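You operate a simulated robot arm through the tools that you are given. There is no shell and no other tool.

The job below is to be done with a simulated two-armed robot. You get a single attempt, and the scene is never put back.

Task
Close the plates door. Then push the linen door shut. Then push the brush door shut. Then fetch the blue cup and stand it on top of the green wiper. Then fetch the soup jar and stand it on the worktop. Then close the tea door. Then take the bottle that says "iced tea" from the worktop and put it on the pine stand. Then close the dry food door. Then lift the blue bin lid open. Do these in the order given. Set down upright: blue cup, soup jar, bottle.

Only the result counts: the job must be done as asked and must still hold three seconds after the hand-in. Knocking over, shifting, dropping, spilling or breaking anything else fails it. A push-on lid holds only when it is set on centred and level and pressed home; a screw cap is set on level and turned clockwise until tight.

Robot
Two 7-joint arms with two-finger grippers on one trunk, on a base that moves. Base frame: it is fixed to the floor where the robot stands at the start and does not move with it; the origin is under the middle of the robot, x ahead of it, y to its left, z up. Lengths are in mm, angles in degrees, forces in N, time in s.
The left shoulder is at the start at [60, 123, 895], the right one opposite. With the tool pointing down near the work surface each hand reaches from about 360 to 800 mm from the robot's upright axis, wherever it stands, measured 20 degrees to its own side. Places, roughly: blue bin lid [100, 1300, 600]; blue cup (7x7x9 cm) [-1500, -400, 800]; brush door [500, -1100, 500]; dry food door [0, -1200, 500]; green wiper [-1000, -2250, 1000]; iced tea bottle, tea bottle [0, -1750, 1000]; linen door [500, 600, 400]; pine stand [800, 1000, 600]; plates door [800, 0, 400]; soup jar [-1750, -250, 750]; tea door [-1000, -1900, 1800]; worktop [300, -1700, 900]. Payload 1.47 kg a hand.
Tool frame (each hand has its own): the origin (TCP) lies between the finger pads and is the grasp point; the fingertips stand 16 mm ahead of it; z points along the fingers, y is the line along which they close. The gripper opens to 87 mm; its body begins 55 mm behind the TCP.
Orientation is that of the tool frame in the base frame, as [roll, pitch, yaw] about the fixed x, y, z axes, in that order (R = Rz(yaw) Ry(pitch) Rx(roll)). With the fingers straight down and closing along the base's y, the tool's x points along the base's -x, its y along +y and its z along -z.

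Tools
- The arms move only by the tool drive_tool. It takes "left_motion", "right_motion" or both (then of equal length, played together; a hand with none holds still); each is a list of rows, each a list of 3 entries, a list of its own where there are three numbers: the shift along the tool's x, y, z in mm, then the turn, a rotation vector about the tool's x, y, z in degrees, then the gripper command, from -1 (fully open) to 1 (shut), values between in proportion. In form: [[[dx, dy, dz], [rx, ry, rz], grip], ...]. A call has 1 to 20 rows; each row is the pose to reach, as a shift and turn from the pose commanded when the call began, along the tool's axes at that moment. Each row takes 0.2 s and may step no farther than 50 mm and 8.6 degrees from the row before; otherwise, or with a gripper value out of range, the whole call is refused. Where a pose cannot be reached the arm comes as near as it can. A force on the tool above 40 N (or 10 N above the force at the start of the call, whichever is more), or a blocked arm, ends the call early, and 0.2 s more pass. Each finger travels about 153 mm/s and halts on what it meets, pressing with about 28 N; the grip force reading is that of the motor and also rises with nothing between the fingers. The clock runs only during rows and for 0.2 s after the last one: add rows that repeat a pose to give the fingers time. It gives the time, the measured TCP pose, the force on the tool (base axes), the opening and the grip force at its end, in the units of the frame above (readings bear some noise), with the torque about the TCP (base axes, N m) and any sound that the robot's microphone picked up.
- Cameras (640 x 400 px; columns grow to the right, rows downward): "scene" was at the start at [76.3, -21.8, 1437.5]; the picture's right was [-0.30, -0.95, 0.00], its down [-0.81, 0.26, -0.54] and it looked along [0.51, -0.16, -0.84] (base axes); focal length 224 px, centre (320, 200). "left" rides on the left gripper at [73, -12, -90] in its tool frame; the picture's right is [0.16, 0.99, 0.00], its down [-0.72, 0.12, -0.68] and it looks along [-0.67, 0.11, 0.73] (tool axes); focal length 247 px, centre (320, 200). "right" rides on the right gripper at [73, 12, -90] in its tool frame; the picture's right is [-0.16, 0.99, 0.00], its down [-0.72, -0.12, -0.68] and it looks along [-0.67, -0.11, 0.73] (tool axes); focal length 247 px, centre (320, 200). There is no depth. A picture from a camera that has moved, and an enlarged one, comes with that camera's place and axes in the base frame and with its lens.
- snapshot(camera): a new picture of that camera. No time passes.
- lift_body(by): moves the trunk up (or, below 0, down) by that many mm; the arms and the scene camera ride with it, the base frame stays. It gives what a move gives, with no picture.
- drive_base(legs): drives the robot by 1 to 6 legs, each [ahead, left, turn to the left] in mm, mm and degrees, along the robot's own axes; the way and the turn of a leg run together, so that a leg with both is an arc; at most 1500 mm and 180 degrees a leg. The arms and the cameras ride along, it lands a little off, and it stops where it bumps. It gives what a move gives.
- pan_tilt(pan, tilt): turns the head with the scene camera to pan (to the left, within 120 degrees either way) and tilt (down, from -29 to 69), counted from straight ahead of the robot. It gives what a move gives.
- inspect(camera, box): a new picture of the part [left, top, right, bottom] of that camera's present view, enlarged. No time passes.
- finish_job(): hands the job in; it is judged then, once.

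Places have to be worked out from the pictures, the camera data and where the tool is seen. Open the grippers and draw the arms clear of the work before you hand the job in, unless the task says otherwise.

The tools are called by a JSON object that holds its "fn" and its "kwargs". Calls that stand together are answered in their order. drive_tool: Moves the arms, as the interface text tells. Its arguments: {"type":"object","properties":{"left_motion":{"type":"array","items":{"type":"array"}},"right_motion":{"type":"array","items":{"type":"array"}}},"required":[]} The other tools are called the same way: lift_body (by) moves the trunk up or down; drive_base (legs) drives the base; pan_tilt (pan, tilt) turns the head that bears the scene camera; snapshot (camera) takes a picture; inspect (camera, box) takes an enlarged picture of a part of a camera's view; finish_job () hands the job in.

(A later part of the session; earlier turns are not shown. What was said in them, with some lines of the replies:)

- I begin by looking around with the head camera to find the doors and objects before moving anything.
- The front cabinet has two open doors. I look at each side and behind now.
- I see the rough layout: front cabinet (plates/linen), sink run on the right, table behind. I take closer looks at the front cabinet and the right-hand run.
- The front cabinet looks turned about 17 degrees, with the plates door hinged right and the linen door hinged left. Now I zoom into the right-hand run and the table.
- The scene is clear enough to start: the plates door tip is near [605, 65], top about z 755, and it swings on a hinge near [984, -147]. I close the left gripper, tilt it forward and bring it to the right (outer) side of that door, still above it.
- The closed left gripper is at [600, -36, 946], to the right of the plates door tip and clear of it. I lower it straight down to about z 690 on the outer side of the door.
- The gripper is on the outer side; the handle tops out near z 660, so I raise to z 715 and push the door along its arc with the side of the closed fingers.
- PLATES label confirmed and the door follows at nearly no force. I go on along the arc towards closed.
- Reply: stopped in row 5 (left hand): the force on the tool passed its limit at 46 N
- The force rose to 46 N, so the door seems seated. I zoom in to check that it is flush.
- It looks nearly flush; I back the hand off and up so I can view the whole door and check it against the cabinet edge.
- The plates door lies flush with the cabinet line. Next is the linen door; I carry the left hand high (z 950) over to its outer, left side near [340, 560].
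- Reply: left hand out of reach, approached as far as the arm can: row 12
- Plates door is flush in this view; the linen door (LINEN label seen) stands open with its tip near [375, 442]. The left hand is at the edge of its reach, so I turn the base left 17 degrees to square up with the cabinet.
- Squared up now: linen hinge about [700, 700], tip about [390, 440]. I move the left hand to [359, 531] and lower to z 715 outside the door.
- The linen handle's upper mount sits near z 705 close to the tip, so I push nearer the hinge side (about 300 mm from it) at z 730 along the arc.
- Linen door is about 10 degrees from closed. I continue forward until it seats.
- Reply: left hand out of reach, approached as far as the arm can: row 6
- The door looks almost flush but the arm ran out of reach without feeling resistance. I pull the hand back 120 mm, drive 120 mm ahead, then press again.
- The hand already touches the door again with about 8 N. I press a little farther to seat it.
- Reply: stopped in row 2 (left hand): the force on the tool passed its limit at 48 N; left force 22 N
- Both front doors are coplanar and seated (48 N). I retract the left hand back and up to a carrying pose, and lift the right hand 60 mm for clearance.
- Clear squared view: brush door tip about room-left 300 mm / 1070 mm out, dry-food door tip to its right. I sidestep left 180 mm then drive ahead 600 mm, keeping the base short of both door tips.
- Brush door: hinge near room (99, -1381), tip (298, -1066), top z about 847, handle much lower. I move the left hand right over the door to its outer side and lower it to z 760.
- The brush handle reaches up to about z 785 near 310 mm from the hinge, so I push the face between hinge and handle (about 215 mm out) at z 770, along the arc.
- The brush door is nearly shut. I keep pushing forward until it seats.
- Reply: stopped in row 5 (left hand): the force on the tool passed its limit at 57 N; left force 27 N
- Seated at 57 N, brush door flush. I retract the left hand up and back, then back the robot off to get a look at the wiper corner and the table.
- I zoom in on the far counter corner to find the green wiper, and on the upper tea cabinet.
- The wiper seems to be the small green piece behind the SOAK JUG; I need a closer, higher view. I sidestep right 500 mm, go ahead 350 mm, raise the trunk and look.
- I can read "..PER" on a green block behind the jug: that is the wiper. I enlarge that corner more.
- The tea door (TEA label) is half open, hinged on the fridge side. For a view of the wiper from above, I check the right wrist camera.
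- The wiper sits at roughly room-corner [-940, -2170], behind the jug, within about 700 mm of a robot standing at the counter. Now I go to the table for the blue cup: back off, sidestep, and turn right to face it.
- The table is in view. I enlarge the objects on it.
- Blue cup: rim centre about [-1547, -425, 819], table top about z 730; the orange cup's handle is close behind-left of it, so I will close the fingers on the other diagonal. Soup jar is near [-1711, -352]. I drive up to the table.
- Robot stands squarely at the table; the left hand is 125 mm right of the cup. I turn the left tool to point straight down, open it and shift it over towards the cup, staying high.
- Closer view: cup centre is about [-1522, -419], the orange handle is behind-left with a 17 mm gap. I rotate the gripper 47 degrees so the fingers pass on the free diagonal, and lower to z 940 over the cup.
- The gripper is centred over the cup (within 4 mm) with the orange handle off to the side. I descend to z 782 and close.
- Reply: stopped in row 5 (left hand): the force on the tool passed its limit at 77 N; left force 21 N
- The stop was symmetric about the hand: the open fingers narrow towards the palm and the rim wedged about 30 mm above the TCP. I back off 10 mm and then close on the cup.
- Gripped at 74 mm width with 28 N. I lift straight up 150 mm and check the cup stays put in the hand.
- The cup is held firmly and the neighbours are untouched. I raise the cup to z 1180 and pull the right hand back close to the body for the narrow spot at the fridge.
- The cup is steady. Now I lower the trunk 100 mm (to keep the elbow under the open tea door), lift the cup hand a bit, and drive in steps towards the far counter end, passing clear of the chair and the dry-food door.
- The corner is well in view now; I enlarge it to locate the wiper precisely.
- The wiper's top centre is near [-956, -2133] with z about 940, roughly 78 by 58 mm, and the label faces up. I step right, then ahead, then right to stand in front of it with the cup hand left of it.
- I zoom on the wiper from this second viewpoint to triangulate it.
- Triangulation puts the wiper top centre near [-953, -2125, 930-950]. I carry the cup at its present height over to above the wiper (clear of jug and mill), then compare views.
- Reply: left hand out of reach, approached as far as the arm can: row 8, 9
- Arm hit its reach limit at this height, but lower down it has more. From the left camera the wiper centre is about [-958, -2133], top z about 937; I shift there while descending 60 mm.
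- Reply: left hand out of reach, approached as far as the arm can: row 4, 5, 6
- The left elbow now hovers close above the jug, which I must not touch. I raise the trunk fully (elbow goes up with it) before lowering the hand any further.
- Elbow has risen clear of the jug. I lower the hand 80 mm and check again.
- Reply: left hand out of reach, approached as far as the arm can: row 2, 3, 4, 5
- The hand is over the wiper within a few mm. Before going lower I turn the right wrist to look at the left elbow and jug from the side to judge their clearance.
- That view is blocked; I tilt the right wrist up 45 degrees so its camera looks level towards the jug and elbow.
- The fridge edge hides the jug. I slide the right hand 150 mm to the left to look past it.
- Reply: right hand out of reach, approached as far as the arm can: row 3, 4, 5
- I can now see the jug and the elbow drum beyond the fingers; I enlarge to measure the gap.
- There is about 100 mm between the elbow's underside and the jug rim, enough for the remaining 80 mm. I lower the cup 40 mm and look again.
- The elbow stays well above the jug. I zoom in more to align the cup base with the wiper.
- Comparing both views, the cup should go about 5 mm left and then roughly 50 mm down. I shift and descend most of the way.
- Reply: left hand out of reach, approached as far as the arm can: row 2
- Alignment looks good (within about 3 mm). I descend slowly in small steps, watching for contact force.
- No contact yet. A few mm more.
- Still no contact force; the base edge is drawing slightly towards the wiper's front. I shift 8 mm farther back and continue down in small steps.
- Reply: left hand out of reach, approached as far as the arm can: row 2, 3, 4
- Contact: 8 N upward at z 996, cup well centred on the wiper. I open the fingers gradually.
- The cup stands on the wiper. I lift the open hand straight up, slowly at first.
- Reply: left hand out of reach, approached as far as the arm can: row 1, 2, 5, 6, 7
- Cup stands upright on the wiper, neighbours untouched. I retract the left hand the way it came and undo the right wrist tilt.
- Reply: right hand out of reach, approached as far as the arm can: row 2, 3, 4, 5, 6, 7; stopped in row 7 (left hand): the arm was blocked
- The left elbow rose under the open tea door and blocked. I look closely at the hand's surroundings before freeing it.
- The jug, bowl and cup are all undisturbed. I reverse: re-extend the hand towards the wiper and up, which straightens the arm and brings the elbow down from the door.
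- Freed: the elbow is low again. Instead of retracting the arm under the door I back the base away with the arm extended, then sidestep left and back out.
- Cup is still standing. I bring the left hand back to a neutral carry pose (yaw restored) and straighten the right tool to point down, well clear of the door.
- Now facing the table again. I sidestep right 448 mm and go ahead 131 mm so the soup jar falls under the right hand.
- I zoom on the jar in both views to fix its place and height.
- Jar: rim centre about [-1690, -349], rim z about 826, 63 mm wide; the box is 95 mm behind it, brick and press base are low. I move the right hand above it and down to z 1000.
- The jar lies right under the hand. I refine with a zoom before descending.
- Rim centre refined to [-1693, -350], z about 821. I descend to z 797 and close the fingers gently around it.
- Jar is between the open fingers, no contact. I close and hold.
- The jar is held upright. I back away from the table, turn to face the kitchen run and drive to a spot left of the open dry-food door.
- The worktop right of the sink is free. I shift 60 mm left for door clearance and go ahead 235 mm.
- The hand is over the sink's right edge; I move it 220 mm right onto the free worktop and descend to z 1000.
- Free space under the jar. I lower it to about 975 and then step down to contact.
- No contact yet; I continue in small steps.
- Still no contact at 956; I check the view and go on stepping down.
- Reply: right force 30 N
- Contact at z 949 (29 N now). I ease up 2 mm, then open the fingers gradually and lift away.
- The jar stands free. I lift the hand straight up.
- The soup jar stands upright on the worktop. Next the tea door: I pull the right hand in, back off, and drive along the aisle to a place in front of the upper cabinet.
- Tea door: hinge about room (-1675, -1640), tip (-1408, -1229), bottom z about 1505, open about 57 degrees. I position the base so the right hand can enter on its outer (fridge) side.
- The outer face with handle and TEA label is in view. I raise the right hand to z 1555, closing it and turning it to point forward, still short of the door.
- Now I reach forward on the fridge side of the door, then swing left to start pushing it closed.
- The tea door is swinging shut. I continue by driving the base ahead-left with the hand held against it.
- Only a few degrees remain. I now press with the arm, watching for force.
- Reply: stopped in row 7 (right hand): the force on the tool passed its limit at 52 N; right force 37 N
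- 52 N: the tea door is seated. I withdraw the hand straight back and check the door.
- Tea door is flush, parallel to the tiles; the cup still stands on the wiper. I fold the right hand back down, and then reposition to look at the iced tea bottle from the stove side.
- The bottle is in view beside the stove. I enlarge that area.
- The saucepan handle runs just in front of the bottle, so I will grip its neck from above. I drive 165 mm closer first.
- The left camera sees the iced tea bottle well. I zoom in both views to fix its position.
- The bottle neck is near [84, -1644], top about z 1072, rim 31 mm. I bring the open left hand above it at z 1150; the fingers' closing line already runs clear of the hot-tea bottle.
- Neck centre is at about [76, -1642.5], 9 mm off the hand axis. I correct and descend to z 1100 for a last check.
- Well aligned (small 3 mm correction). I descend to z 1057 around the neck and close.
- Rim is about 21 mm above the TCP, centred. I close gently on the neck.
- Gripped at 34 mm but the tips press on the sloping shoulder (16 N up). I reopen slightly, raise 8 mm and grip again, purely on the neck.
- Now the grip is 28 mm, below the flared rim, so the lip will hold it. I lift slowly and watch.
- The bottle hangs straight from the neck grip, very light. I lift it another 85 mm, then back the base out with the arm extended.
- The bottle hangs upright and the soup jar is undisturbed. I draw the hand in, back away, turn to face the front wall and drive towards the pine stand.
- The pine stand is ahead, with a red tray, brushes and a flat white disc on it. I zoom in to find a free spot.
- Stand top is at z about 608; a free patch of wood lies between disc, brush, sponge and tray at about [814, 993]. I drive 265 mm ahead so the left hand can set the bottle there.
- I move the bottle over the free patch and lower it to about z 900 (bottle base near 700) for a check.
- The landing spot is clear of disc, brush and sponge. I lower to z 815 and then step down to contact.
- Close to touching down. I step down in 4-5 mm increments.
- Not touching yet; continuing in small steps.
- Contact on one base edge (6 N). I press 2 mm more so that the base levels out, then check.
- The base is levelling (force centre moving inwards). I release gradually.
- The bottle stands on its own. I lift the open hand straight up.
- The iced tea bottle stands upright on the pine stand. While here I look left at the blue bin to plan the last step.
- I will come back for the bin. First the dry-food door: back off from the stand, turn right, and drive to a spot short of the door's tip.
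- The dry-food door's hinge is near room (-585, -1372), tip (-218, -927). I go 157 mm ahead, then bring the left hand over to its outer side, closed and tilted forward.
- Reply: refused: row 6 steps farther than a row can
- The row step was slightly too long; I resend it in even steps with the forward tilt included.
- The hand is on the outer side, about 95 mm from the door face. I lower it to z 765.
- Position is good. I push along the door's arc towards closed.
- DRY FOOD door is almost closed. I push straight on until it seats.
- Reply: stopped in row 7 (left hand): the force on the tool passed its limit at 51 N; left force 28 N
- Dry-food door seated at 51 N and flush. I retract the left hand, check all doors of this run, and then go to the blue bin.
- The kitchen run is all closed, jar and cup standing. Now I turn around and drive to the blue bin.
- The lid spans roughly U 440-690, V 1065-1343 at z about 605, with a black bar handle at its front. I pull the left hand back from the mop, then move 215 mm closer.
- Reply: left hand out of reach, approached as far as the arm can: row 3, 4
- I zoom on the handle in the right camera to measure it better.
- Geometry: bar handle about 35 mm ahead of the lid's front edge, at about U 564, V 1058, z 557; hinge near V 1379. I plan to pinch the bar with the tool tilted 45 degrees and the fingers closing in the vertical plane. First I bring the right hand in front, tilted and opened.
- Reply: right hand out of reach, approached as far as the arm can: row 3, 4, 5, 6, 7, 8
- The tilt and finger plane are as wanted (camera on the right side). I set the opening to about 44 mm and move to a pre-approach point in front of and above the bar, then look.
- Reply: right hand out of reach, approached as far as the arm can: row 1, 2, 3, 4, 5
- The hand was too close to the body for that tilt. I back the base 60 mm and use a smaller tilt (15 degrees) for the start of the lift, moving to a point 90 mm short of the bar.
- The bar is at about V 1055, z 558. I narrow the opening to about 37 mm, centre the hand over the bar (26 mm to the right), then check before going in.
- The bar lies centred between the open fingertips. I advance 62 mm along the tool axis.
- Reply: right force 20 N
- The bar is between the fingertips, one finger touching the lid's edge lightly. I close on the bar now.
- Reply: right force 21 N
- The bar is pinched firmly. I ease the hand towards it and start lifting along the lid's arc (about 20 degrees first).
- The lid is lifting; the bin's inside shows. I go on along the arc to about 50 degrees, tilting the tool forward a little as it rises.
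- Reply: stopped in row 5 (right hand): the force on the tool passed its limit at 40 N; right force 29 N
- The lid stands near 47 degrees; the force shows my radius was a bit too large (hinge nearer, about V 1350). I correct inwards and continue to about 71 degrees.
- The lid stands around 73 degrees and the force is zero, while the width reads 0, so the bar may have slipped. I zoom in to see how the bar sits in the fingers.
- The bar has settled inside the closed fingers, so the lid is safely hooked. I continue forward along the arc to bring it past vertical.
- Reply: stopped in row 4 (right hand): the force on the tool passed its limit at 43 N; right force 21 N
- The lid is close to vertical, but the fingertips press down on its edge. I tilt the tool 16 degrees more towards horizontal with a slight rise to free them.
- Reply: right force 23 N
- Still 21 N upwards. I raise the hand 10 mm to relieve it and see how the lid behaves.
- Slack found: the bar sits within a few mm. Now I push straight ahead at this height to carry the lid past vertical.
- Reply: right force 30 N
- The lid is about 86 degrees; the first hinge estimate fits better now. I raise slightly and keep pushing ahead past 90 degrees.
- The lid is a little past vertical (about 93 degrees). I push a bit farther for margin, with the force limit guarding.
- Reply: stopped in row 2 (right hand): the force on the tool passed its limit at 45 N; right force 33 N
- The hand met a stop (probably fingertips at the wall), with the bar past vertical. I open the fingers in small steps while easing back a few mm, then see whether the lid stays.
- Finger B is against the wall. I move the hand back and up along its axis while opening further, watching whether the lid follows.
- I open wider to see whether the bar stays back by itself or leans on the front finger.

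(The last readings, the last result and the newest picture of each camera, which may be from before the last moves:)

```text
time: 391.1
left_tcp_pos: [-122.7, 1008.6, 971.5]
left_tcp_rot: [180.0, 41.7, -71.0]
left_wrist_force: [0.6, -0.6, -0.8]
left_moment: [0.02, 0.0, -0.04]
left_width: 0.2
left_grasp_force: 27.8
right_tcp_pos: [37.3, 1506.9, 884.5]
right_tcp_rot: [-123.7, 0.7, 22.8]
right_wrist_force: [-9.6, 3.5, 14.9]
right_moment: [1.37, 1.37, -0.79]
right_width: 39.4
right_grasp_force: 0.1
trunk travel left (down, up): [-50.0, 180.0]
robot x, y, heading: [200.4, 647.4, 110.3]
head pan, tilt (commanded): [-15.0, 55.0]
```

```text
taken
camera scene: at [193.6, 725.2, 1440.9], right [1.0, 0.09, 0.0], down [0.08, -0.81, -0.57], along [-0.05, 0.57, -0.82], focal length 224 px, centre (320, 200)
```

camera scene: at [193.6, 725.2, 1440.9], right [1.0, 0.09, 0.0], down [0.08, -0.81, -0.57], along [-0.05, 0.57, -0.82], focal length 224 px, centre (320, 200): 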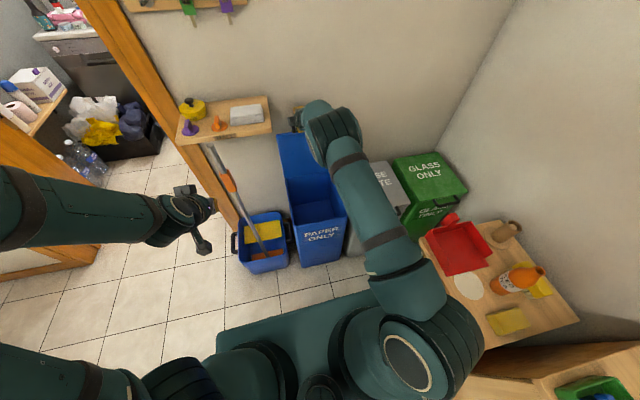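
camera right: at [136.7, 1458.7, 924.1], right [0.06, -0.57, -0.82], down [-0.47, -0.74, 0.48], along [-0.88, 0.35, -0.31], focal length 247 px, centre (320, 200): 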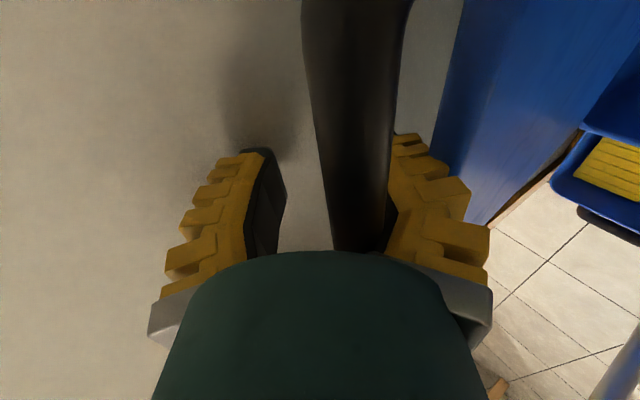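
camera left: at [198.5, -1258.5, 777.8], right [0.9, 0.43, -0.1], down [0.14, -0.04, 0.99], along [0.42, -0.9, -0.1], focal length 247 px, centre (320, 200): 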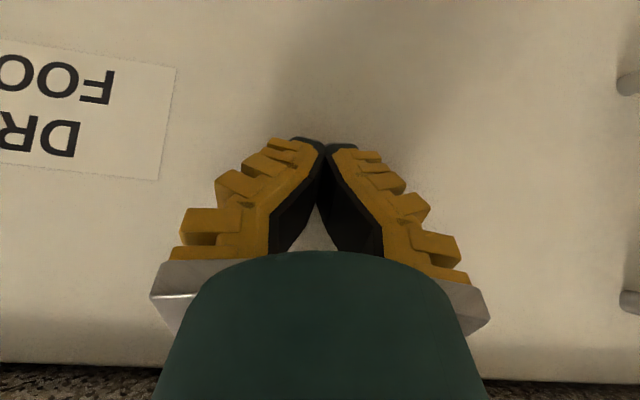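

The bar sits deep near the palm. I withdraw 25 mm along the tool axis with the fingers open to see if the lid stays put.

{"fn": "drive_tool", "kwargs": {"right_motion": [[[0, 0, -8], [0, 0, 0], -0.3], [[0, 0, -16], [0, 0, 0], -0.3], [[0, 0, -25], [0, 0, 0], -0.3], [[0, 0, -25], [0, 0, 0], -0.3]]}}

{"fn": "snapshot", "kwargs": {"camera": "right"}}

{"fn": "inspect", "kwargs": {"camera": "scene", "box": [260, 90, 380, 200]}}

```text
time: 392.1
left_tcp_pos: [-123.2, 1011.5, 970.4]
left_tcp_rot: [-180.0, 41.8, -70.9]
left_wrist_force: [-0.1, 0.3, 0.3]
left_moment: [0.01, 0.01, 0.0]
left_width: 0.1
left_grasp_force: 27.9
right_tcp_pos: [45.4, 1484.3, 886.9]
right_tcp_rot: [-124.8, 0.8, 22.9]
right_wrist_force: [-6.9, 5.4, -17.0]
right_moment: [2.6, 0.82, -1.47]
right_width: 47.2
right_grasp_force: 0.0
trunk travel left (down, up): [-50.0, 180.0]
robot x, y, heading: [202.0, 650.2, 110.5]
head pan, tilt (commanded): [-15.0, 55.0]
stopped in row 4 (right hand): the force on the tool passed its limit at 42 N (the readings are from after the stop); the commanded pose is now the measured one
```

```text
taken
camera right: at [144.3, 1438.4, 926.5], right [0.06, -0.59, -0.81], down [-0.47, -0.73, 0.49], along [-0.88, 0.35, -0.32], focal length 247 px, centre (320, 200)
```

right: 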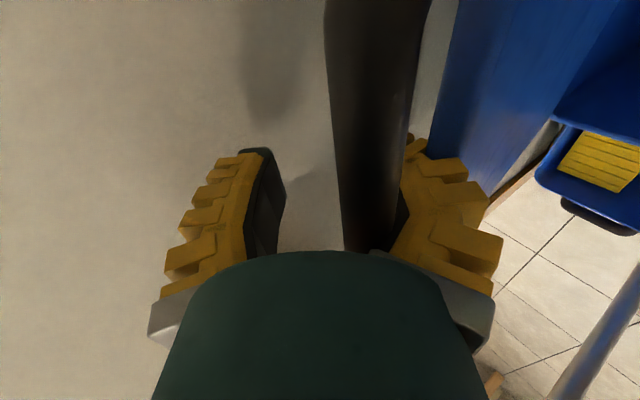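

```text
3.64 times, centred on (320, 145) of scene
camera zoom: at [193.4, 728.5, 1440.7], right [1.0, 0.09, 0.0], down [0.08, -0.82, -0.57], along [-0.05, 0.57, -0.82], focal length 816 px, centre (320, 400)
```

zoom: 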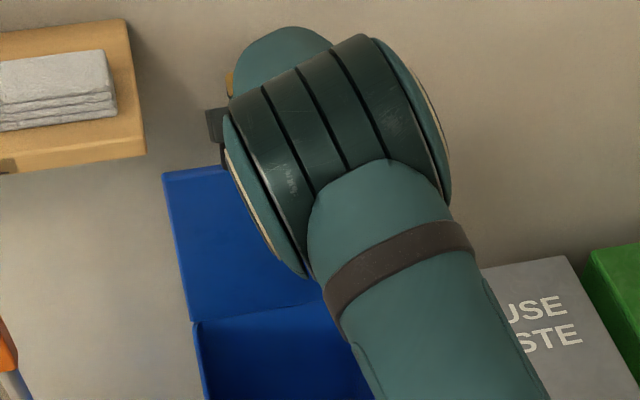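

The lid sits at about 85 degrees with the bar caught at the front finger, and a handle leg rubs the gripper. I centre the hand (+13 mm sideways), close again on the bar and push the lid back past vertical.

{"fn": "drive_tool", "kwargs": {"right_motion": [[[7, 0, 0], [0, 0, 0], -0.3], [[13, 0, 0], [0, 0, 0], -0.2], [[13, 0, 2], [0, 0, 0], 0.2], [[13, 0, 4], [0, 0, 0], 0.6], [[13, 0, 4], [0, 0, 0], 1], [[13, 0, 4], [0, 0, 0], 1]]}}

{"fn": "snapshot", "kwargs": {"camera": "right"}}

```text
time: 392.7
left_tcp_pos: [-125.6, 1010.2, 972.1]
left_tcp_rot: [-179.9, 41.7, -70.8]
left_wrist_force: [1.5, 0.1, 0.3]
left_moment: [-0.01, 0.03, -0.05]
left_width: 0.1
left_grasp_force: 27.7
right_tcp_pos: [43.3, 1485.4, 886.0]
right_tcp_rot: [-124.7, 1.4, 23.6]
right_wrist_force: [-6.7, 3.8, -13.0]
right_moment: [2.09, 0.69, -1.41]
right_width: 45.6
right_grasp_force: 0.1
trunk travel left (down, up): [-50.0, 180.0]
robot x, y, heading: [203.1, 647.3, 110.4]
head pan, tilt (commanded): [-15.0, 55.0]
stopped in row 2 (right hand): the force on the tool passed its limit at 43 N (the readings are from after the stop); the commanded pose is now the measured one
```

```text
taken
camera right: at [145.1, 1440.5, 925.8], right [0.06, -0.59, -0.81], down [-0.45, -0.74, 0.5], along [-0.89, 0.34, -0.31], focal length 247 px, centre (320, 200)
```

right: 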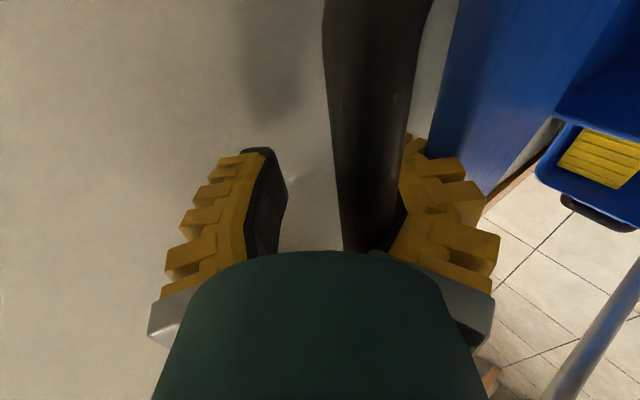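

The lower finger is jammed between bar and lid edge at an angle. I rotate the tool towards horizontal about the bar, which should free it in the handle loop.

{"fn": "drive_tool", "kwargs": {"right_motion": [[[0, -1, -1], [4, 0, 0], -0.2], [[0, -2, -3], [9, 0, 0], -0.2], [[0, -4, -6], [15, 0, 0], -0.2], [[0, -6, -9], [21, 0, 0], -0.2], [[0, -8, -12], [28, 0, 0], -0.2]]}}

{"fn": "snapshot", "kwargs": {"camera": "right"}}

{"fn": "inspect", "kwargs": {"camera": "scene", "box": [250, 80, 380, 210]}}

```text
time: 393.9
left_tcp_pos: [-123.6, 1009.3, 972.8]
left_tcp_rot: [-179.9, 41.9, -70.9]
left_wrist_force: [0.3, -0.5, -0.1]
left_moment: [0.01, -0.01, 0.0]
left_width: 0.0
left_grasp_force: 28.5
right_tcp_pos: [51.0, 1480.2, 902.0]
right_tcp_rot: [-96.4, 1.2, 23.4]
right_wrist_force: [1.8, -0.3, 3.7]
right_moment: [-0.07, -0.21, 0.01]
right_width: 55.9
right_grasp_force: 2.8
trunk travel left (down, up): [-50.0, 180.0]
robot x, y, heading: [204.9, 646.7, 110.4]
head pan, tilt (commanded): [-15.0, 55.0]
```

```text
taken
camera right: at [154.0, 1426.2, 899.6], right [-0.12, -0.17, -0.98], down [-0.4, -0.89, 0.21], along [-0.91, 0.41, 0.04], focal length 247 px, centre (320, 200)
```

right: 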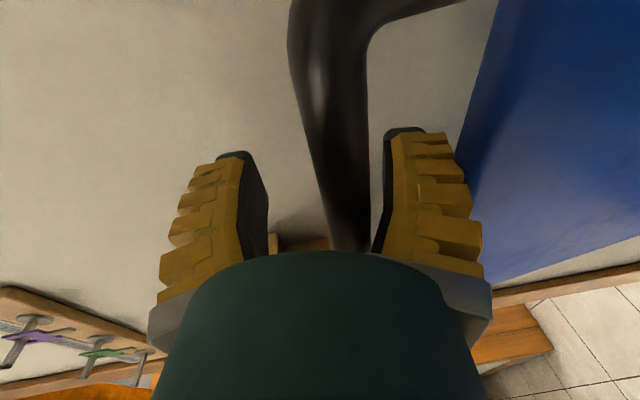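

```text
3.08 times, centred on (315, 145) of scene
camera zoom: at [193.8, 726.3, 1440.8], right [1.0, 0.09, 0.0], down [0.08, -0.82, -0.57], along [-0.05, 0.57, -0.82], focal length 690 px, centre (335, 369)
```

zoom: 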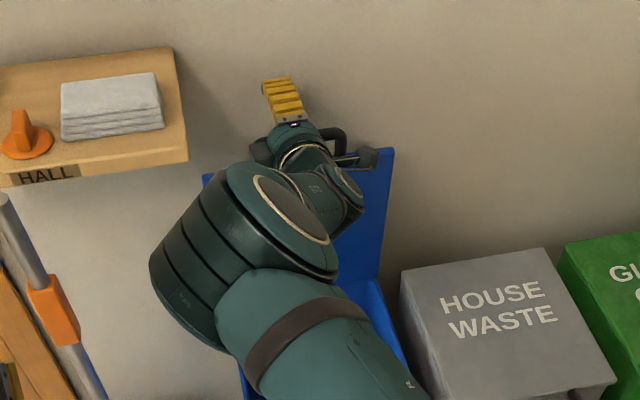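

Freed: forces are near zero and the tool is level. I withdraw 25 mm straight back and see whether the lid stays.

{"fn": "drive_tool", "kwargs": {"right_motion": [[[0, 0, -8], [0, 0, 0], -0.3], [[0, 0, -16], [0, 0, 0], -0.3], [[0, 0, -25], [0, 0, 0], -0.3], [[0, 0, -25], [0, 0, 0], -0.3]]}}

{"fn": "snapshot", "kwargs": {"camera": "right"}}

{"fn": "inspect", "kwargs": {"camera": "scene", "box": [250, 80, 380, 210]}}

```text
time: 394.9
left_tcp_pos: [-124.4, 1009.1, 973.1]
left_tcp_rot: [-180.0, 41.8, -70.8]
left_wrist_force: [-0.1, 0.0, 0.9]
left_moment: [-0.04, 0.0, -0.02]
left_width: 0.2
left_grasp_force: 28.1
right_tcp_pos: [58.4, 1458.0, 903.7]
right_tcp_rot: [-96.6, 1.3, 23.5]
right_wrist_force: [-2.0, 0.1, -4.1]
right_moment: [0.18, 0.19, -0.06]
right_width: 62.7
right_grasp_force: 4.1
trunk travel left (down, up): [-50.0, 180.0]
robot x, y, heading: [205.2, 647.0, 110.4]
head pan, tilt (commanded): [-15.0, 55.0]
```

```text
taken
camera right: at [161.4, 1403.5, 900.8], right [-0.12, -0.18, -0.98], down [-0.39, -0.89, 0.21], along [-0.91, 0.41, 0.04], focal length 247 px, centre (320, 200)
```

right: 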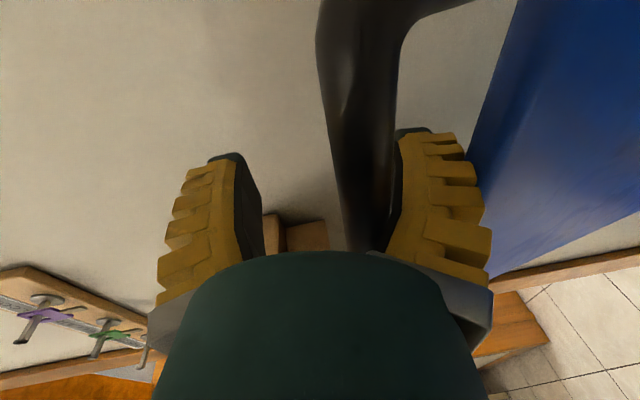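

```text
3.08 times, centred on (315, 145) of scene
camera zoom: at [193.0, 727.1, 1440.7], right [1.0, 0.1, 0.0], down [0.08, -0.82, -0.57], along [-0.05, 0.57, -0.82], focal length 690 px, centre (335, 369)
```

zoom: 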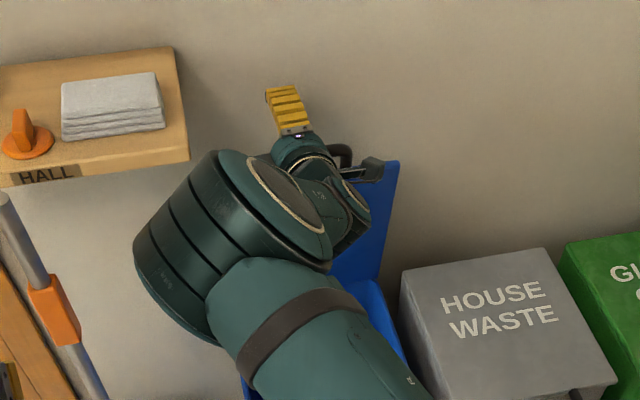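

The bar is being dragged by the lower finger because the hand sits too high. I lower it 14 mm to centre the bar between the fingers and watch whether the lid holds by itself.

{"fn": "drive_tool", "kwargs": {"right_motion": [[[0, 5, 0], [0, 0, 0], -0.4], [[0, 10, 0], [0, 0, 0], -0.5], [[0, 14, 0], [0, 0, 0], -0.5], [[0, 14, 0], [0, 0, 0], -0.5], [[0, 14, 0], [0, 0, 0], -0.5]]}}

{"fn": "snapshot", "kwargs": {"camera": "right"}}

{"fn": "inspect", "kwargs": {"camera": "scene", "box": [250, 80, 380, 210]}}

```text
time: 396.1
left_tcp_pos: [-124.3, 1007.2, 973.3]
left_tcp_rot: [179.9, 41.9, -70.8]
left_wrist_force: [0.4, 0.0, -0.3]
left_moment: [0.0, 0.0, -0.04]
left_width: 0.1
left_grasp_force: 28.4
right_tcp_pos: [60.4, 1454.4, 895.3]
right_tcp_rot: [-96.1, 1.1, 23.6]
right_wrist_force: [1.8, -5.1, 30.8]
right_moment: [-0.61, -0.75, -0.48]
right_width: 55.7
right_grasp_force: 0.0
trunk travel left (down, up): [-50.0, 180.0]
robot x, y, heading: [206.2, 643.7, 110.6]
head pan, tilt (commanded): [-15.0, 55.0]
```

```text
taken
camera right: at [163.2, 1399.9, 891.9], right [-0.12, -0.17, -0.98], down [-0.39, -0.9, 0.2], along [-0.91, 0.41, 0.04], focal length 247 px, centre (320, 200)
```

right: 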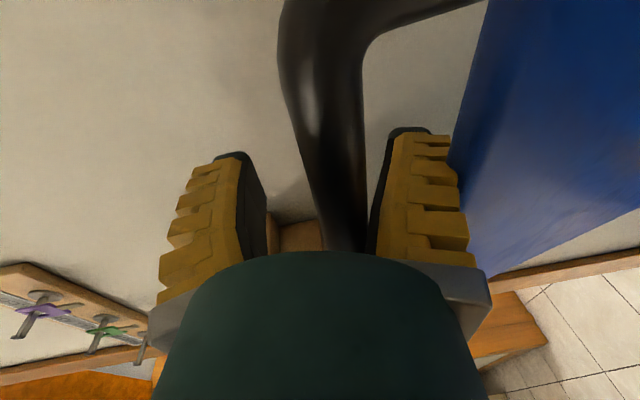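

```text
3.08 times, centred on (315, 145) of scene
camera zoom: at [194.1, 722.8, 1441.1], right [1.0, 0.1, 0.0], down [0.08, -0.81, -0.58], along [-0.06, 0.57, -0.82], focal length 690 px, centre (335, 369)
```

zoom: 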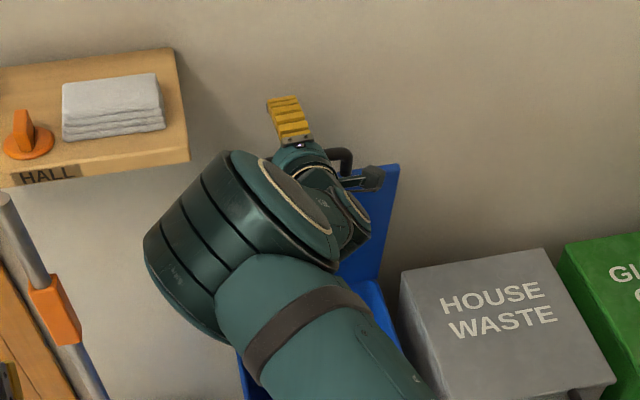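

The lower finger now presses the lid edge; the loop is only just wider than the finger. I narrow the opening slightly and raise 4 mm so it floats, then withdraw in small steps.

{"fn": "drive_tool", "kwargs": {"right_motion": [[[0, -3, 0], [0, 0, 0], -0.1], [[0, -4, 0], [0, 0, 0], 0.05], [[0, -4, 0], [0, 0, 0], 0.05], [[0, -4, -7], [0, 0, 0], 0.05], [[0, -4, -14], [0, 0, 0], 0.05], [[0, -4, -20], [0, 0, 0], 0.05]]}}

{"fn": "snapshot", "kwargs": {"camera": "right"}}

{"fn": "inspect", "kwargs": {"camera": "scene", "box": [250, 80, 380, 210]}}

```text
time: 397.5
left_tcp_pos: [-123.8, 1008.8, 971.7]
left_tcp_rot: [180.0, 41.9, -70.8]
left_wrist_force: [0.3, -0.4, 0.4]
left_moment: [-0.01, -0.01, 0.02]
left_width: 0.2
left_grasp_force: 28.1
right_tcp_pos: [66.4, 1437.2, 896.7]
right_tcp_rot: [-96.6, 1.3, 23.5]
right_wrist_force: [0.0, 0.5, 0.3]
right_moment: [-0.01, 0.02, -0.01]
right_width: 47.4
right_grasp_force: 4.0
trunk travel left (down, up): [-50.0, 180.0]
robot x, y, heading: [204.2, 646.9, 110.4]
head pan, tilt (commanded): [-15.0, 55.0]
```

```text
taken
camera right: at [170.2, 1383.5, 893.4], right [-0.12, -0.18, -0.98], down [-0.39, -0.89, 0.21], along [-0.91, 0.41, 0.04], focal length 247 px, centre (320, 200)
```

right: 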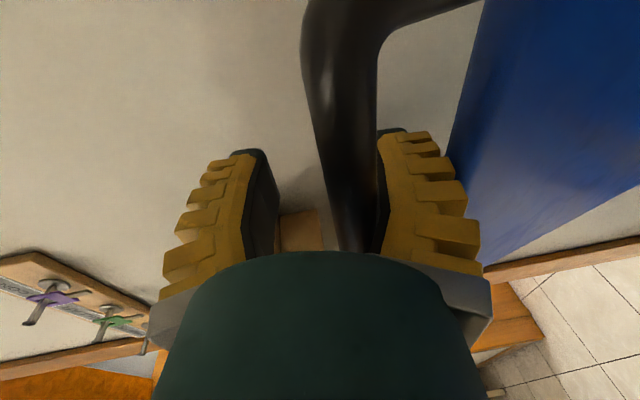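

```text
3.08 times, centred on (315, 145) of scene
camera zoom: at [193.5, 726.5, 1440.7], right [1.0, 0.1, 0.0], down [0.08, -0.82, -0.57], along [-0.05, 0.57, -0.82], focal length 690 px, centre (335, 369)
```

zoom: 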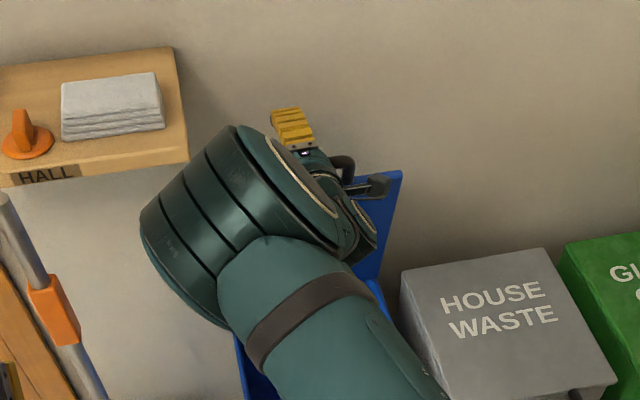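

The lid rests lightly on the hand and follows it, so it must go clearly past vertical before I let go. I push forward again in this free-floating configuration until the fingertips meet the wall.

{"fn": "drive_tool", "kwargs": {"right_motion": [[[0, -4.7, 14.6], [0, 0, 0], 0.05], [[0, -8.4, 29.2], [0, 0, 0], 0.05], [[0, -12.1, 43.9], [0, 0, 0], 0.05], [[0, -14.8, 58.7], [0, 0, 0], 0.05], [[0, -16.6, 73.6], [0, 0, 0], 0.05], [[0, -18.1, 86.5], [0, 0, 0], 0.05], [[0, -19.4, 98.4], [0, 0, 0], 0.05], [[0, -20, 108], [0, 0, 0], 0.05]]}}

{"fn": "snapshot", "kwargs": {"camera": "right"}}

{"fn": "inspect", "kwargs": {"camera": "scene", "box": [250, 80, 380, 210]}}

```text
time: 399.3
left_tcp_pos: [-121.6, 1005.2, 973.1]
left_tcp_rot: [-180.0, 42.0, -70.9]
left_wrist_force: [0.5, 0.3, 0.0]
left_moment: [0.02, 0.0, -0.01]
left_width: 0.0
left_grasp_force: 28.4
right_tcp_pos: [27.7, 1530.2, 905.4]
right_tcp_rot: [-96.5, 1.3, 23.5]
right_wrist_force: [12.4, -35.6, 4.8]
right_moment: [1.5, 0.34, -0.39]
right_width: 57.9
right_grasp_force: 9.5
trunk travel left (down, up): [-50.0, 180.0]
robot x, y, heading: [204.7, 642.7, 110.5]
head pan, tilt (commanded): [-15.0, 55.0]
stopped in row 8 (right hand): the force on the tool passed its limit at 66 N (the readings are from after the stop); the commanded pose is now the measured one
```

```text
taken
camera right: at [130.5, 1476.0, 902.5], right [-0.12, -0.17, -0.98], down [-0.4, -0.89, 0.21], along [-0.91, 0.41, 0.04], focal length 247 px, centre (320, 200)
```

right: 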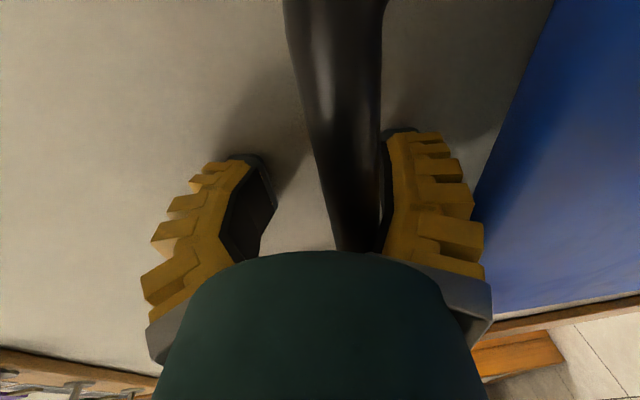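

```text
3.08 times, centred on (315, 145) of scene
camera zoom: at [195.3, 720.4, 1441.2], right [1.0, 0.09, 0.0], down [0.08, -0.81, -0.58], along [-0.05, 0.57, -0.82], focal length 690 px, centre (335, 369)
```

zoom: 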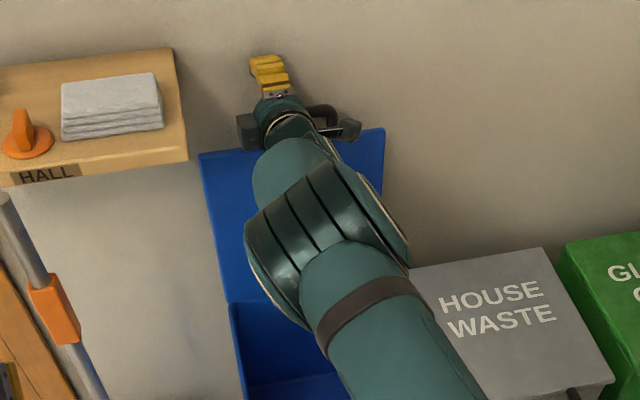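

Fingertips are at the wall. I withdraw slowly straight back and check if the lid now stays.

{"fn": "drive_tool", "kwargs": {"right_motion": [[[0, 0, -6], [0, 0, 0], 0.05], [[0, 0, -12], [0, 0, 0], 0.05], [[0, 0, -18], [0, 0, 0], 0.05], [[0, 0, -18], [0, 0, 0], 0.05]]}}

{"fn": "snapshot", "kwargs": {"camera": "right"}}

{"fn": "inspect", "kwargs": {"camera": "scene", "box": [250, 80, 380, 210]}}

```text
time: 400.3
left_tcp_pos: [-123.8, 1007.7, 971.7]
left_tcp_rot: [180.0, 41.8, -70.9]
left_wrist_force: [0.2, 0.1, -0.5]
left_moment: [0.01, 0.02, 0.01]
left_width: 0.0
left_grasp_force: 28.0
right_tcp_pos: [31.4, 1517.4, 903.4]
right_tcp_rot: [-96.8, 1.3, 23.4]
right_wrist_force: [0.5, -0.8, 0.1]
right_moment: [-0.02, -0.02, -0.03]
right_width: 47.2
right_grasp_force: 4.0
trunk travel left (down, up): [-50.0, 180.0]
robot x, y, heading: [202.5, 649.0, 110.3]
head pan, tilt (commanded): [-15.0, 55.0]
```

```text
taken
camera right: at [136.0, 1463.2, 901.2], right [-0.12, -0.18, -0.98], down [-0.4, -0.89, 0.21], along [-0.91, 0.41, 0.04], focal length 247 px, centre (320, 200)
```

right: 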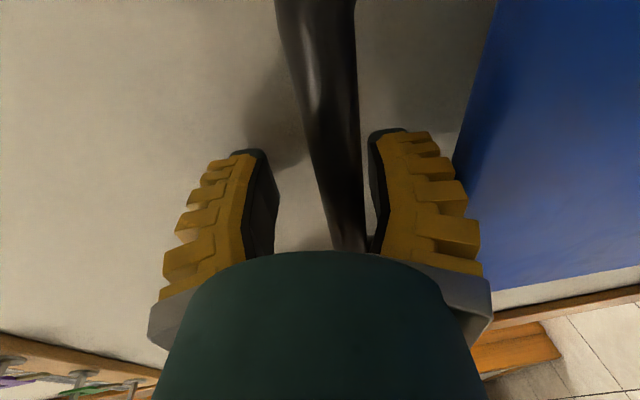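

```text
3.08 times, centred on (315, 145) of scene
camera zoom: at [193.7, 725.9, 1440.7], right [1.0, 0.09, 0.0], down [0.08, -0.82, -0.57], along [-0.05, 0.57, -0.82], focal length 690 px, centre (335, 369)
```

zoom: 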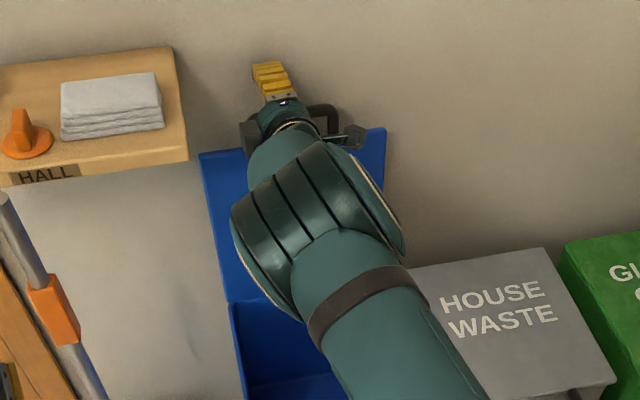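

The lid stayed back while the hand withdrew 13 mm. I keep withdrawing straight back in small steps.

{"fn": "drive_tool", "kwargs": {"right_motion": [[[0, 0, -8], [0, 0, 0], 0.05], [[0, 0, -16], [0, 0, 0], 0.05], [[0, 0, -25], [0, 0, 0], 0.05], [[0, 0, -25], [0, 0, 0], 0.05]]}}

{"fn": "snapshot", "kwargs": {"camera": "right"}}

{"fn": "inspect", "kwargs": {"camera": "scene", "box": [250, 80, 380, 210]}}

```text
time: 401.3
left_tcp_pos: [-124.5, 1009.3, 971.0]
left_tcp_rot: [-180.0, 41.9, -70.9]
left_wrist_force: [0.5, 0.3, 0.6]
left_moment: [0.01, -0.01, -0.01]
left_width: 0.0
left_grasp_force: 28.0
right_tcp_pos: [44.4, 1496.3, 908.1]
right_tcp_rot: [-96.7, 1.5, 23.4]
right_wrist_force: [0.0, 0.2, -0.3]
right_moment: [0.0, 0.0, 0.01]
right_width: 47.1
right_grasp_force: 4.0
trunk travel left (down, up): [-50.0, 180.0]
robot x, y, heading: [205.6, 643.6, 110.5]
head pan, tilt (commanded): [-15.0, 55.0]
```

```text
taken
camera right: at [146.8, 1440.9, 904.5], right [-0.12, -0.18, -0.98], down [-0.4, -0.89, 0.21], along [-0.91, 0.41, 0.04], focal length 247 px, centre (320, 200)
```

right: 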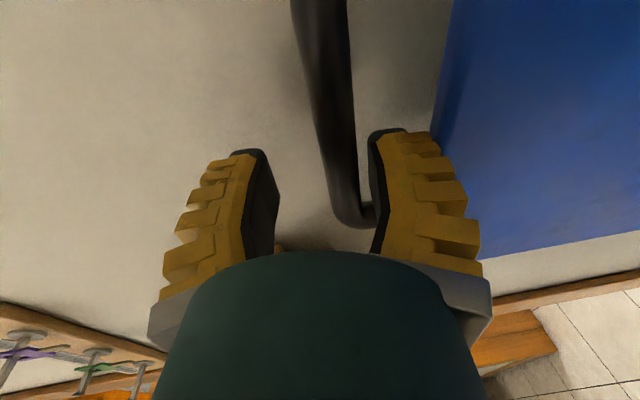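

```text
3.08 times, centred on (315, 145) of scene
camera zoom: at [193.6, 726.0, 1440.7], right [1.0, 0.09, 0.0], down [0.08, -0.82, -0.57], along [-0.05, 0.57, -0.82], focal length 690 px, centre (335, 369)
```

zoom: 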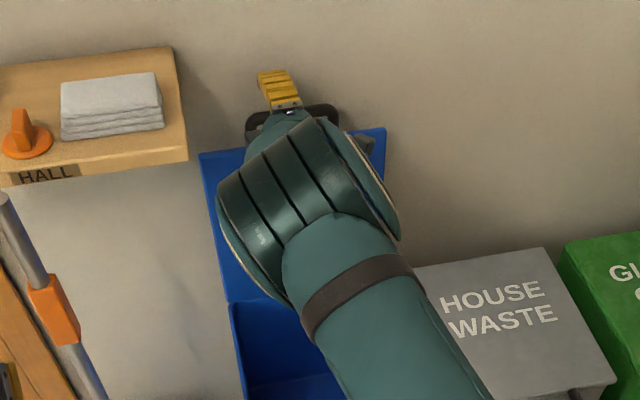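

The lid is holding by itself with its bar back at the wall. I withdraw the rest of the way, keeping level.

{"fn": "drive_tool", "kwargs": {"right_motion": [[[0, 2, -10], [0, 0, 0], 0.05], [[0, 3.5, -20], [0, 0, 0], 0.05], [[0, 5, -30], [0, 0, 0], 0.05], [[0, 6, -42], [0, 0, 0], 0.05], [[0, 8, -60], [0, 0, 0], 0.05], [[0, 10, -85], [0, 0, 0], 0.05], [[0, 12, -115], [0, 0, 0], 0.05], [[0, 12, -150], [0, 0, 0], 0.05]]}}

{"fn": "snapshot", "kwargs": {"camera": "right"}}

{"fn": "snapshot", "kwargs": {"camera": "scene"}}

```text
time: 403.1
left_tcp_pos: [-122.7, 1008.4, 971.2]
left_tcp_rot: [-180.0, 41.8, -71.0]
left_wrist_force: [0.2, -1.1, -1.0]
left_moment: [0.0, 0.01, -0.02]
left_width: 0.1
left_grasp_force: 28.0
right_tcp_pos: [104.2, 1356.7, 912.6]
right_tcp_rot: [-96.7, 1.4, 23.5]
right_wrist_force: [-0.4, -0.6, -1.0]
right_moment: [-0.01, 0.0, 0.02]
right_width: 47.1
right_grasp_force: 4.0
trunk travel left (down, up): [-50.0, 180.0]
robot x, y, heading: [202.3, 645.8, 110.4]
head pan, tilt (commanded): [-15.0, 55.0]
```

```text
taken
camera right: at [207.7, 1301.6, 910.4], right [-0.12, -0.18, -0.98], down [-0.4, -0.89, 0.21], along [-0.91, 0.41, 0.04], focal length 247 px, centre (320, 200)
```

right: 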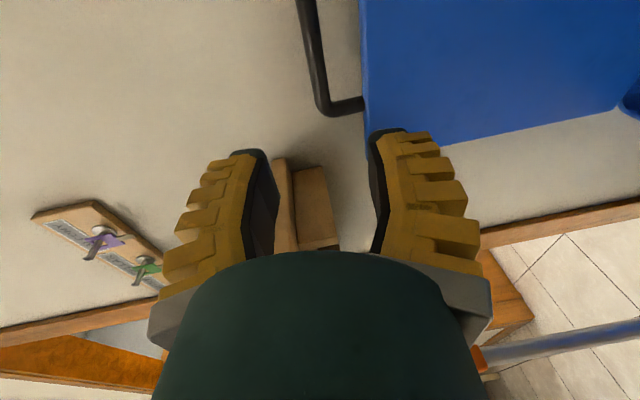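

```text
taken
camera scene: at [193.9, 725.4, 1440.8], right [1.0, 0.09, 0.0], down [0.08, -0.82, -0.57], along [-0.05, 0.57, -0.82], focal length 224 px, centre (320, 200)
```

scene: 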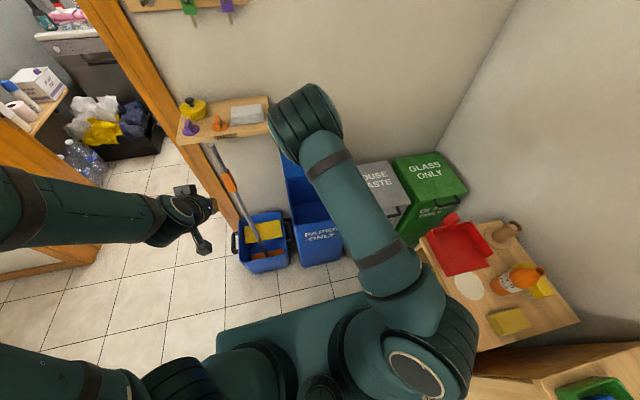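

The hand is out of the handle and the lid stays open. I back the whole robot straight away from the bin before folding the arm.

{"fn": "drive_base", "kwargs": {"legs": [[-400, 0, 0]]}}

{"fn": "pan_tilt", "kwargs": {"pan": -10, "tilt": 35}}

{"fn": "snapshot", "kwargs": {"camera": "scene"}}

{"fn": "inspect", "kwargs": {"camera": "scene", "box": [220, 130, 420, 280]}}

```text
time: 405.6
left_tcp_pos: [20.0, 624.6, 971.9]
left_tcp_rot: [-180.0, 41.8, -71.0]
left_wrist_force: [0.0, -0.4, 0.1]
left_moment: [0.03, 0.0, -0.03]
left_width: 0.0
left_grasp_force: 27.9
right_tcp_pos: [247.6, 971.9, 912.7]
right_tcp_rot: [-96.7, 1.5, 23.3]
right_wrist_force: [0.0, 0.2, 0.6]
right_moment: [-0.05, 0.02, 0.03]
right_width: 46.9
right_grasp_force: 4.1
trunk travel left (down, up): [-50.0, 180.0]
robot x, y, heading: [342.9, 259.9, 110.1]
head pan, tilt (commanded): [-15.0, 55.0]
```

```text
time: 406.4
left_tcp_pos: [19.7, 624.4, 971.3]
left_tcp_rot: [180.0, 41.8, -71.0]
left_wrist_force: [-0.4, -0.1, 0.2]
left_moment: [-0.02, 0.0, 0.01]
left_width: 0.1
left_grasp_force: 27.7
right_tcp_pos: [248.0, 972.9, 911.6]
right_tcp_rot: [-96.7, 1.4, 23.4]
right_wrist_force: [0.3, 0.8, 0.5]
right_moment: [-0.02, -0.02, 0.0]
right_width: 47.0
right_grasp_force: 4.0
trunk travel left (down, up): [-50.0, 180.0]
robot x, y, heading: [348.4, 259.7, 110.5]
head pan, tilt (commanded): [-10.0, 35.0]
```

```text
taken
camera scene: at [327.5, 356.6, 1468.9], right [0.98, 0.18, 0.0], down [0.1, -0.56, -0.82], along [-0.15, 0.81, -0.57], focal length 224 px, centre (320, 200)
```

scene: 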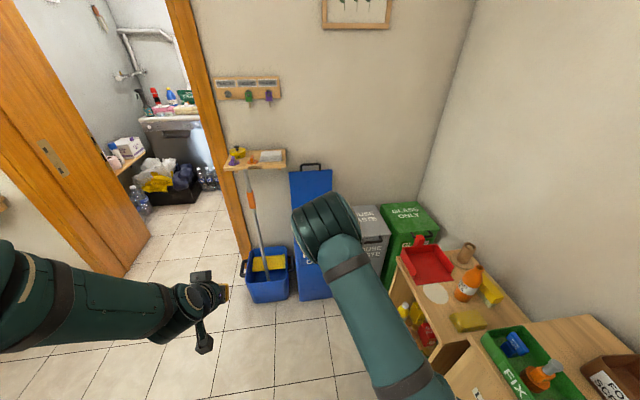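

```text
2.67 times, centred on (320, 205) of scene
camera zoom: at [327.5, 356.6, 1468.9], right [0.98, 0.18, 0.0], down [0.1, -0.56, -0.82], along [-0.15, 0.81, -0.57], focal length 598 px, centre (320, 187)
```

zoom: 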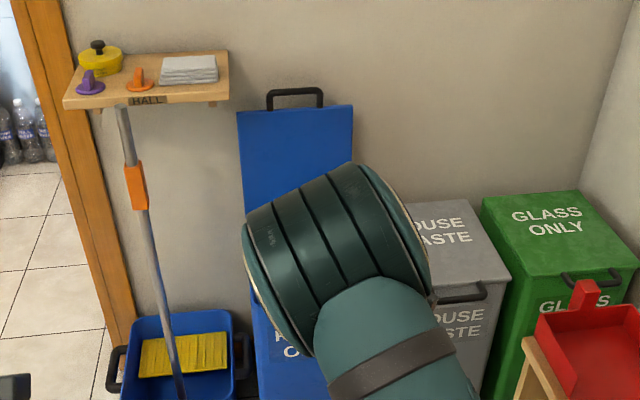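

The lid stands open against the wall. I zoom on the pine stand to confirm that the bottle and the rest are undisturbed.

{"fn": "inspect", "kwargs": {"camera": "scene", "box": [380, 220, 560, 360]}}

{"fn": "drive_tool", "kwargs": {"right_motion": [[[0, 0, -20], [-8, 0, 0], -1], [[0, 0, -40], [-16, 0, 0], -1], [[0, 0, -50], [-24, 0, 0], -1], [[0, 0, -60], [-32, 0, 0], -1], [[0, 0, -60], [-40, 0, 0], -1], [[0, 0, -60], [-48, 0, 0], -1], [[0, 0, -60], [-56, 0, 0], -1]], "left_motion": [[[0, 0, 0], [0, 5, 0], 0], [[0, 0, 0], [0, 10, 0], -1], [[0, 0, 0], [0, 15, 0], -1], [[0, 0, 0], [0, 20, 0], -1], [[0, 0, 0], [0, 25, 0], -1], [[0, 0, 0], [0, 30, 0], -1], [[0, 0, 0], [0, 35, 0], -1]]}}

{"fn": "snapshot", "kwargs": {"camera": "scene"}}

```text
2.86 times, centred on (470, 290) of scene
camera zoom: at [327.5, 356.6, 1468.9], right [0.98, 0.18, 0.0], down [0.1, -0.56, -0.82], along [-0.15, 0.81, -0.57], focal length 641 px, centre (-109, -57)
```

zoom: 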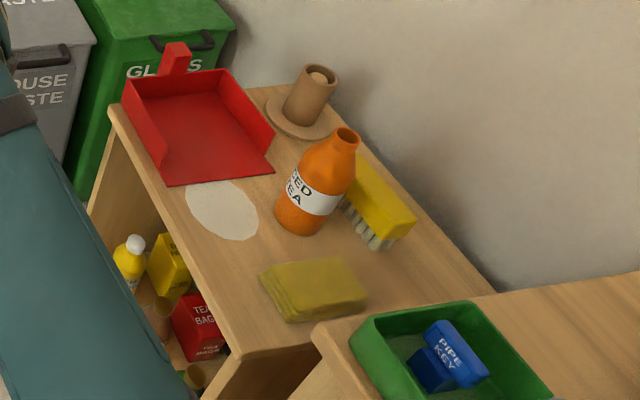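

```text
time: 408.1
left_tcp_pos: [19.9, 624.9, 972.0]
left_tcp_rot: [-180.0, 6.6, -70.9]
left_wrist_force: [0.0, 0.0, 0.0]
left_moment: [-0.01, -0.03, 0.07]
left_width: 86.7
left_grasp_force: 0.0
right_tcp_pos: [272.3, 918.8, 920.1]
right_tcp_rot: [-152.8, 1.4, 23.4]
right_wrist_force: [-0.5, 0.1, 1.2]
right_moment: [-0.01, -0.01, -0.02]
right_width: 87.0
right_grasp_force: 0.1
trunk travel left (down, up): [-50.0, 180.0]
robot x, y, heading: [346.8, 260.9, 110.3]
head pan, tilt (commanded): [-10.0, 35.0]
```

```text
taken
camera scene: at [327.6, 357.4, 1468.9], right [0.98, 0.18, 0.0], down [0.1, -0.56, -0.82], along [-0.15, 0.81, -0.57], focal length 224 px, centre (320, 200)
```

scene: 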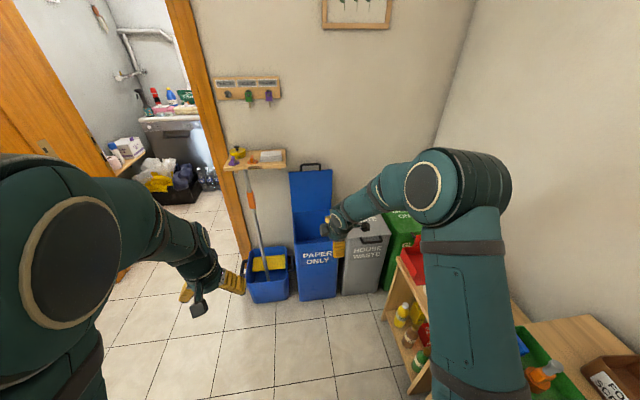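

Both grippers are open and clear of everything. I back off a little more and take a last look at the front cabinet and the kitchen side.

{"fn": "drive_base", "kwargs": {"legs": [[-150, 0, 0]]}}

{"fn": "pan_tilt", "kwargs": {"pan": -85, "tilt": 35}}

{"fn": "snapshot", "kwargs": {"camera": "scene"}}

{"fn": "pan_tilt", "kwargs": {"pan": 0, "tilt": 25}}

{"fn": "inspect", "kwargs": {"camera": "scene", "box": [200, 120, 440, 290]}}

```text
time: 409.4
left_tcp_pos: [71.1, 483.3, 971.8]
left_tcp_rot: [-179.9, 6.8, -70.7]
left_wrist_force: [0.1, -0.4, 0.1]
left_moment: [0.05, 0.01, -0.02]
left_width: 87.0
left_grasp_force: 0.1
right_tcp_pos: [322.5, 777.0, 919.9]
right_tcp_rot: [-152.7, 1.4, 23.6]
right_wrist_force: [-0.2, -0.5, -0.2]
right_moment: [0.03, 0.0, -0.02]
right_width: 86.8
right_grasp_force: 0.0
trunk travel left (down, up): [-50.0, 180.0]
robot x, y, heading: [400.3, 121.8, 110.5]
head pan, tilt (commanded): [-10.0, 35.0]
```

```text
time: 410.9
left_tcp_pos: [71.8, 484.4, 972.4]
left_tcp_rot: [179.9, 6.7, -71.0]
left_wrist_force: [-1.2, -0.3, -0.8]
left_moment: [0.02, 0.01, 0.02]
left_width: 87.0
left_grasp_force: 0.1
right_tcp_pos: [322.5, 777.8, 919.6]
right_tcp_rot: [-152.7, 1.4, 23.6]
right_wrist_force: [0.1, 0.0, -0.5]
right_moment: [-0.04, 0.0, -0.02]
right_width: 87.2
right_grasp_force: 0.0
trunk travel left (down, up): [-50.0, 180.0]
robot x, y, heading: [398.1, 123.2, 110.3]
head pan, tilt (commanded): [-85.0, 35.0]
```

```text
taken
camera scene: at [474.9, 167.6, 1469.0], right [0.43, -0.9, 0.0], down [-0.52, -0.25, -0.82], along [0.74, 0.35, -0.57], focal length 224 px, centre (320, 200)
```

scene: 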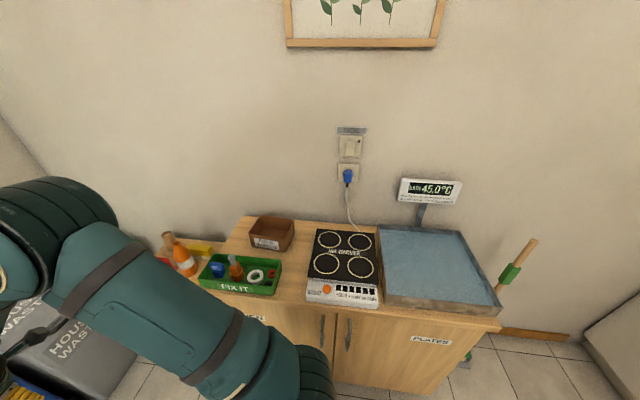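

```text
time: 412.5
left_tcp_pos: [70.6, 485.0, 971.5]
left_tcp_rot: [-180.0, 6.8, -70.9]
left_wrist_force: [-0.2, -0.2, 0.0]
left_moment: [0.01, 0.02, -0.02]
left_width: 86.9
left_grasp_force: 0.2
right_tcp_pos: [322.9, 778.1, 919.5]
right_tcp_rot: [-152.6, 1.3, 23.6]
right_wrist_force: [-0.4, 0.4, 0.8]
right_moment: [-0.01, -0.05, 0.01]
right_width: 87.1
right_grasp_force: 0.1
trunk travel left (down, up): [-50.0, 180.0]
robot x, y, heading: [397.7, 123.3, 110.2]
head pan, tilt (commanded): [0.0, 25.0]
```

```text
2.35 times, centred on (320, 205) of scene
camera zoom: at [363.2, 216.1, 1484.7], right [0.94, 0.35, 0.0], down [0.15, -0.4, -0.91], along [-0.32, 0.85, -0.42], focal length 528 px, centre (320, 188)
```

zoom: 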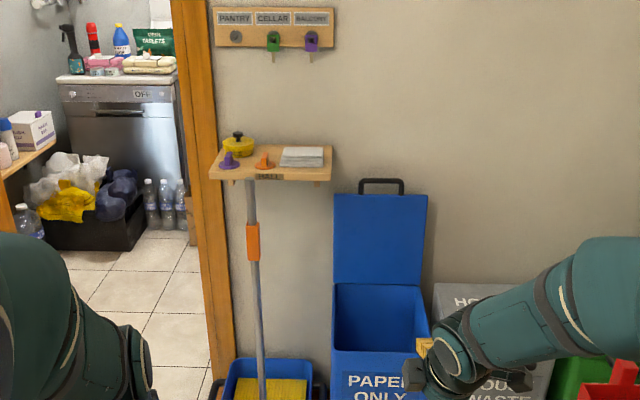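

Every item is in its final state: all five doors are closed, and the cup, jar and bottle stand upright where they belong. The blue lid stays open, and both grippers are open and clear. I hand the job in.

{"fn": "finish_job", "kwargs": {}}

```text
The job is handed in.
```

All nine steps are finished, in the order you gave, and the job is handed in. The grade isn't back yet.

| Step | Result |
|---|---|
| Plates, linen and brush doors | Pushed shut until they stopped against the frame; all look flush. |
| Blue cup | Stands upright, centred on the green wiper. |
| Soup jar | Stands upright on the free worktop between the sink and the stove. |
| Tea door | Closed flush. |
| Iced tea bottle | Upright on a clear patch of the pine stand, between the tray, brush and sponge. |
| Dry food door | Closed flush. |
| Blue bin lid | Tipped back past vertical; it stayed up after I let go. |

I saw nothing else knocked over, spilled or shifted, but these moments could matter to the grade:

- **Tea door, before its turn:** my left elbow pressed up against its underside while I was backing away from the cup, and the door moved slightly. I closed it later, in its proper place in the order.
- **Cup pick-up:** the hand pressed down on the cup's rim at about 77 N before I corrected the grip. The cup looked unharmed.
- **Bin lid:** a finger jammed in the handle loop for a while, and the fingertips pushed the wall at up to 66 N. The bin, shelf and mop look unmoved.

Both grippers are open and the arms are clear of the work.
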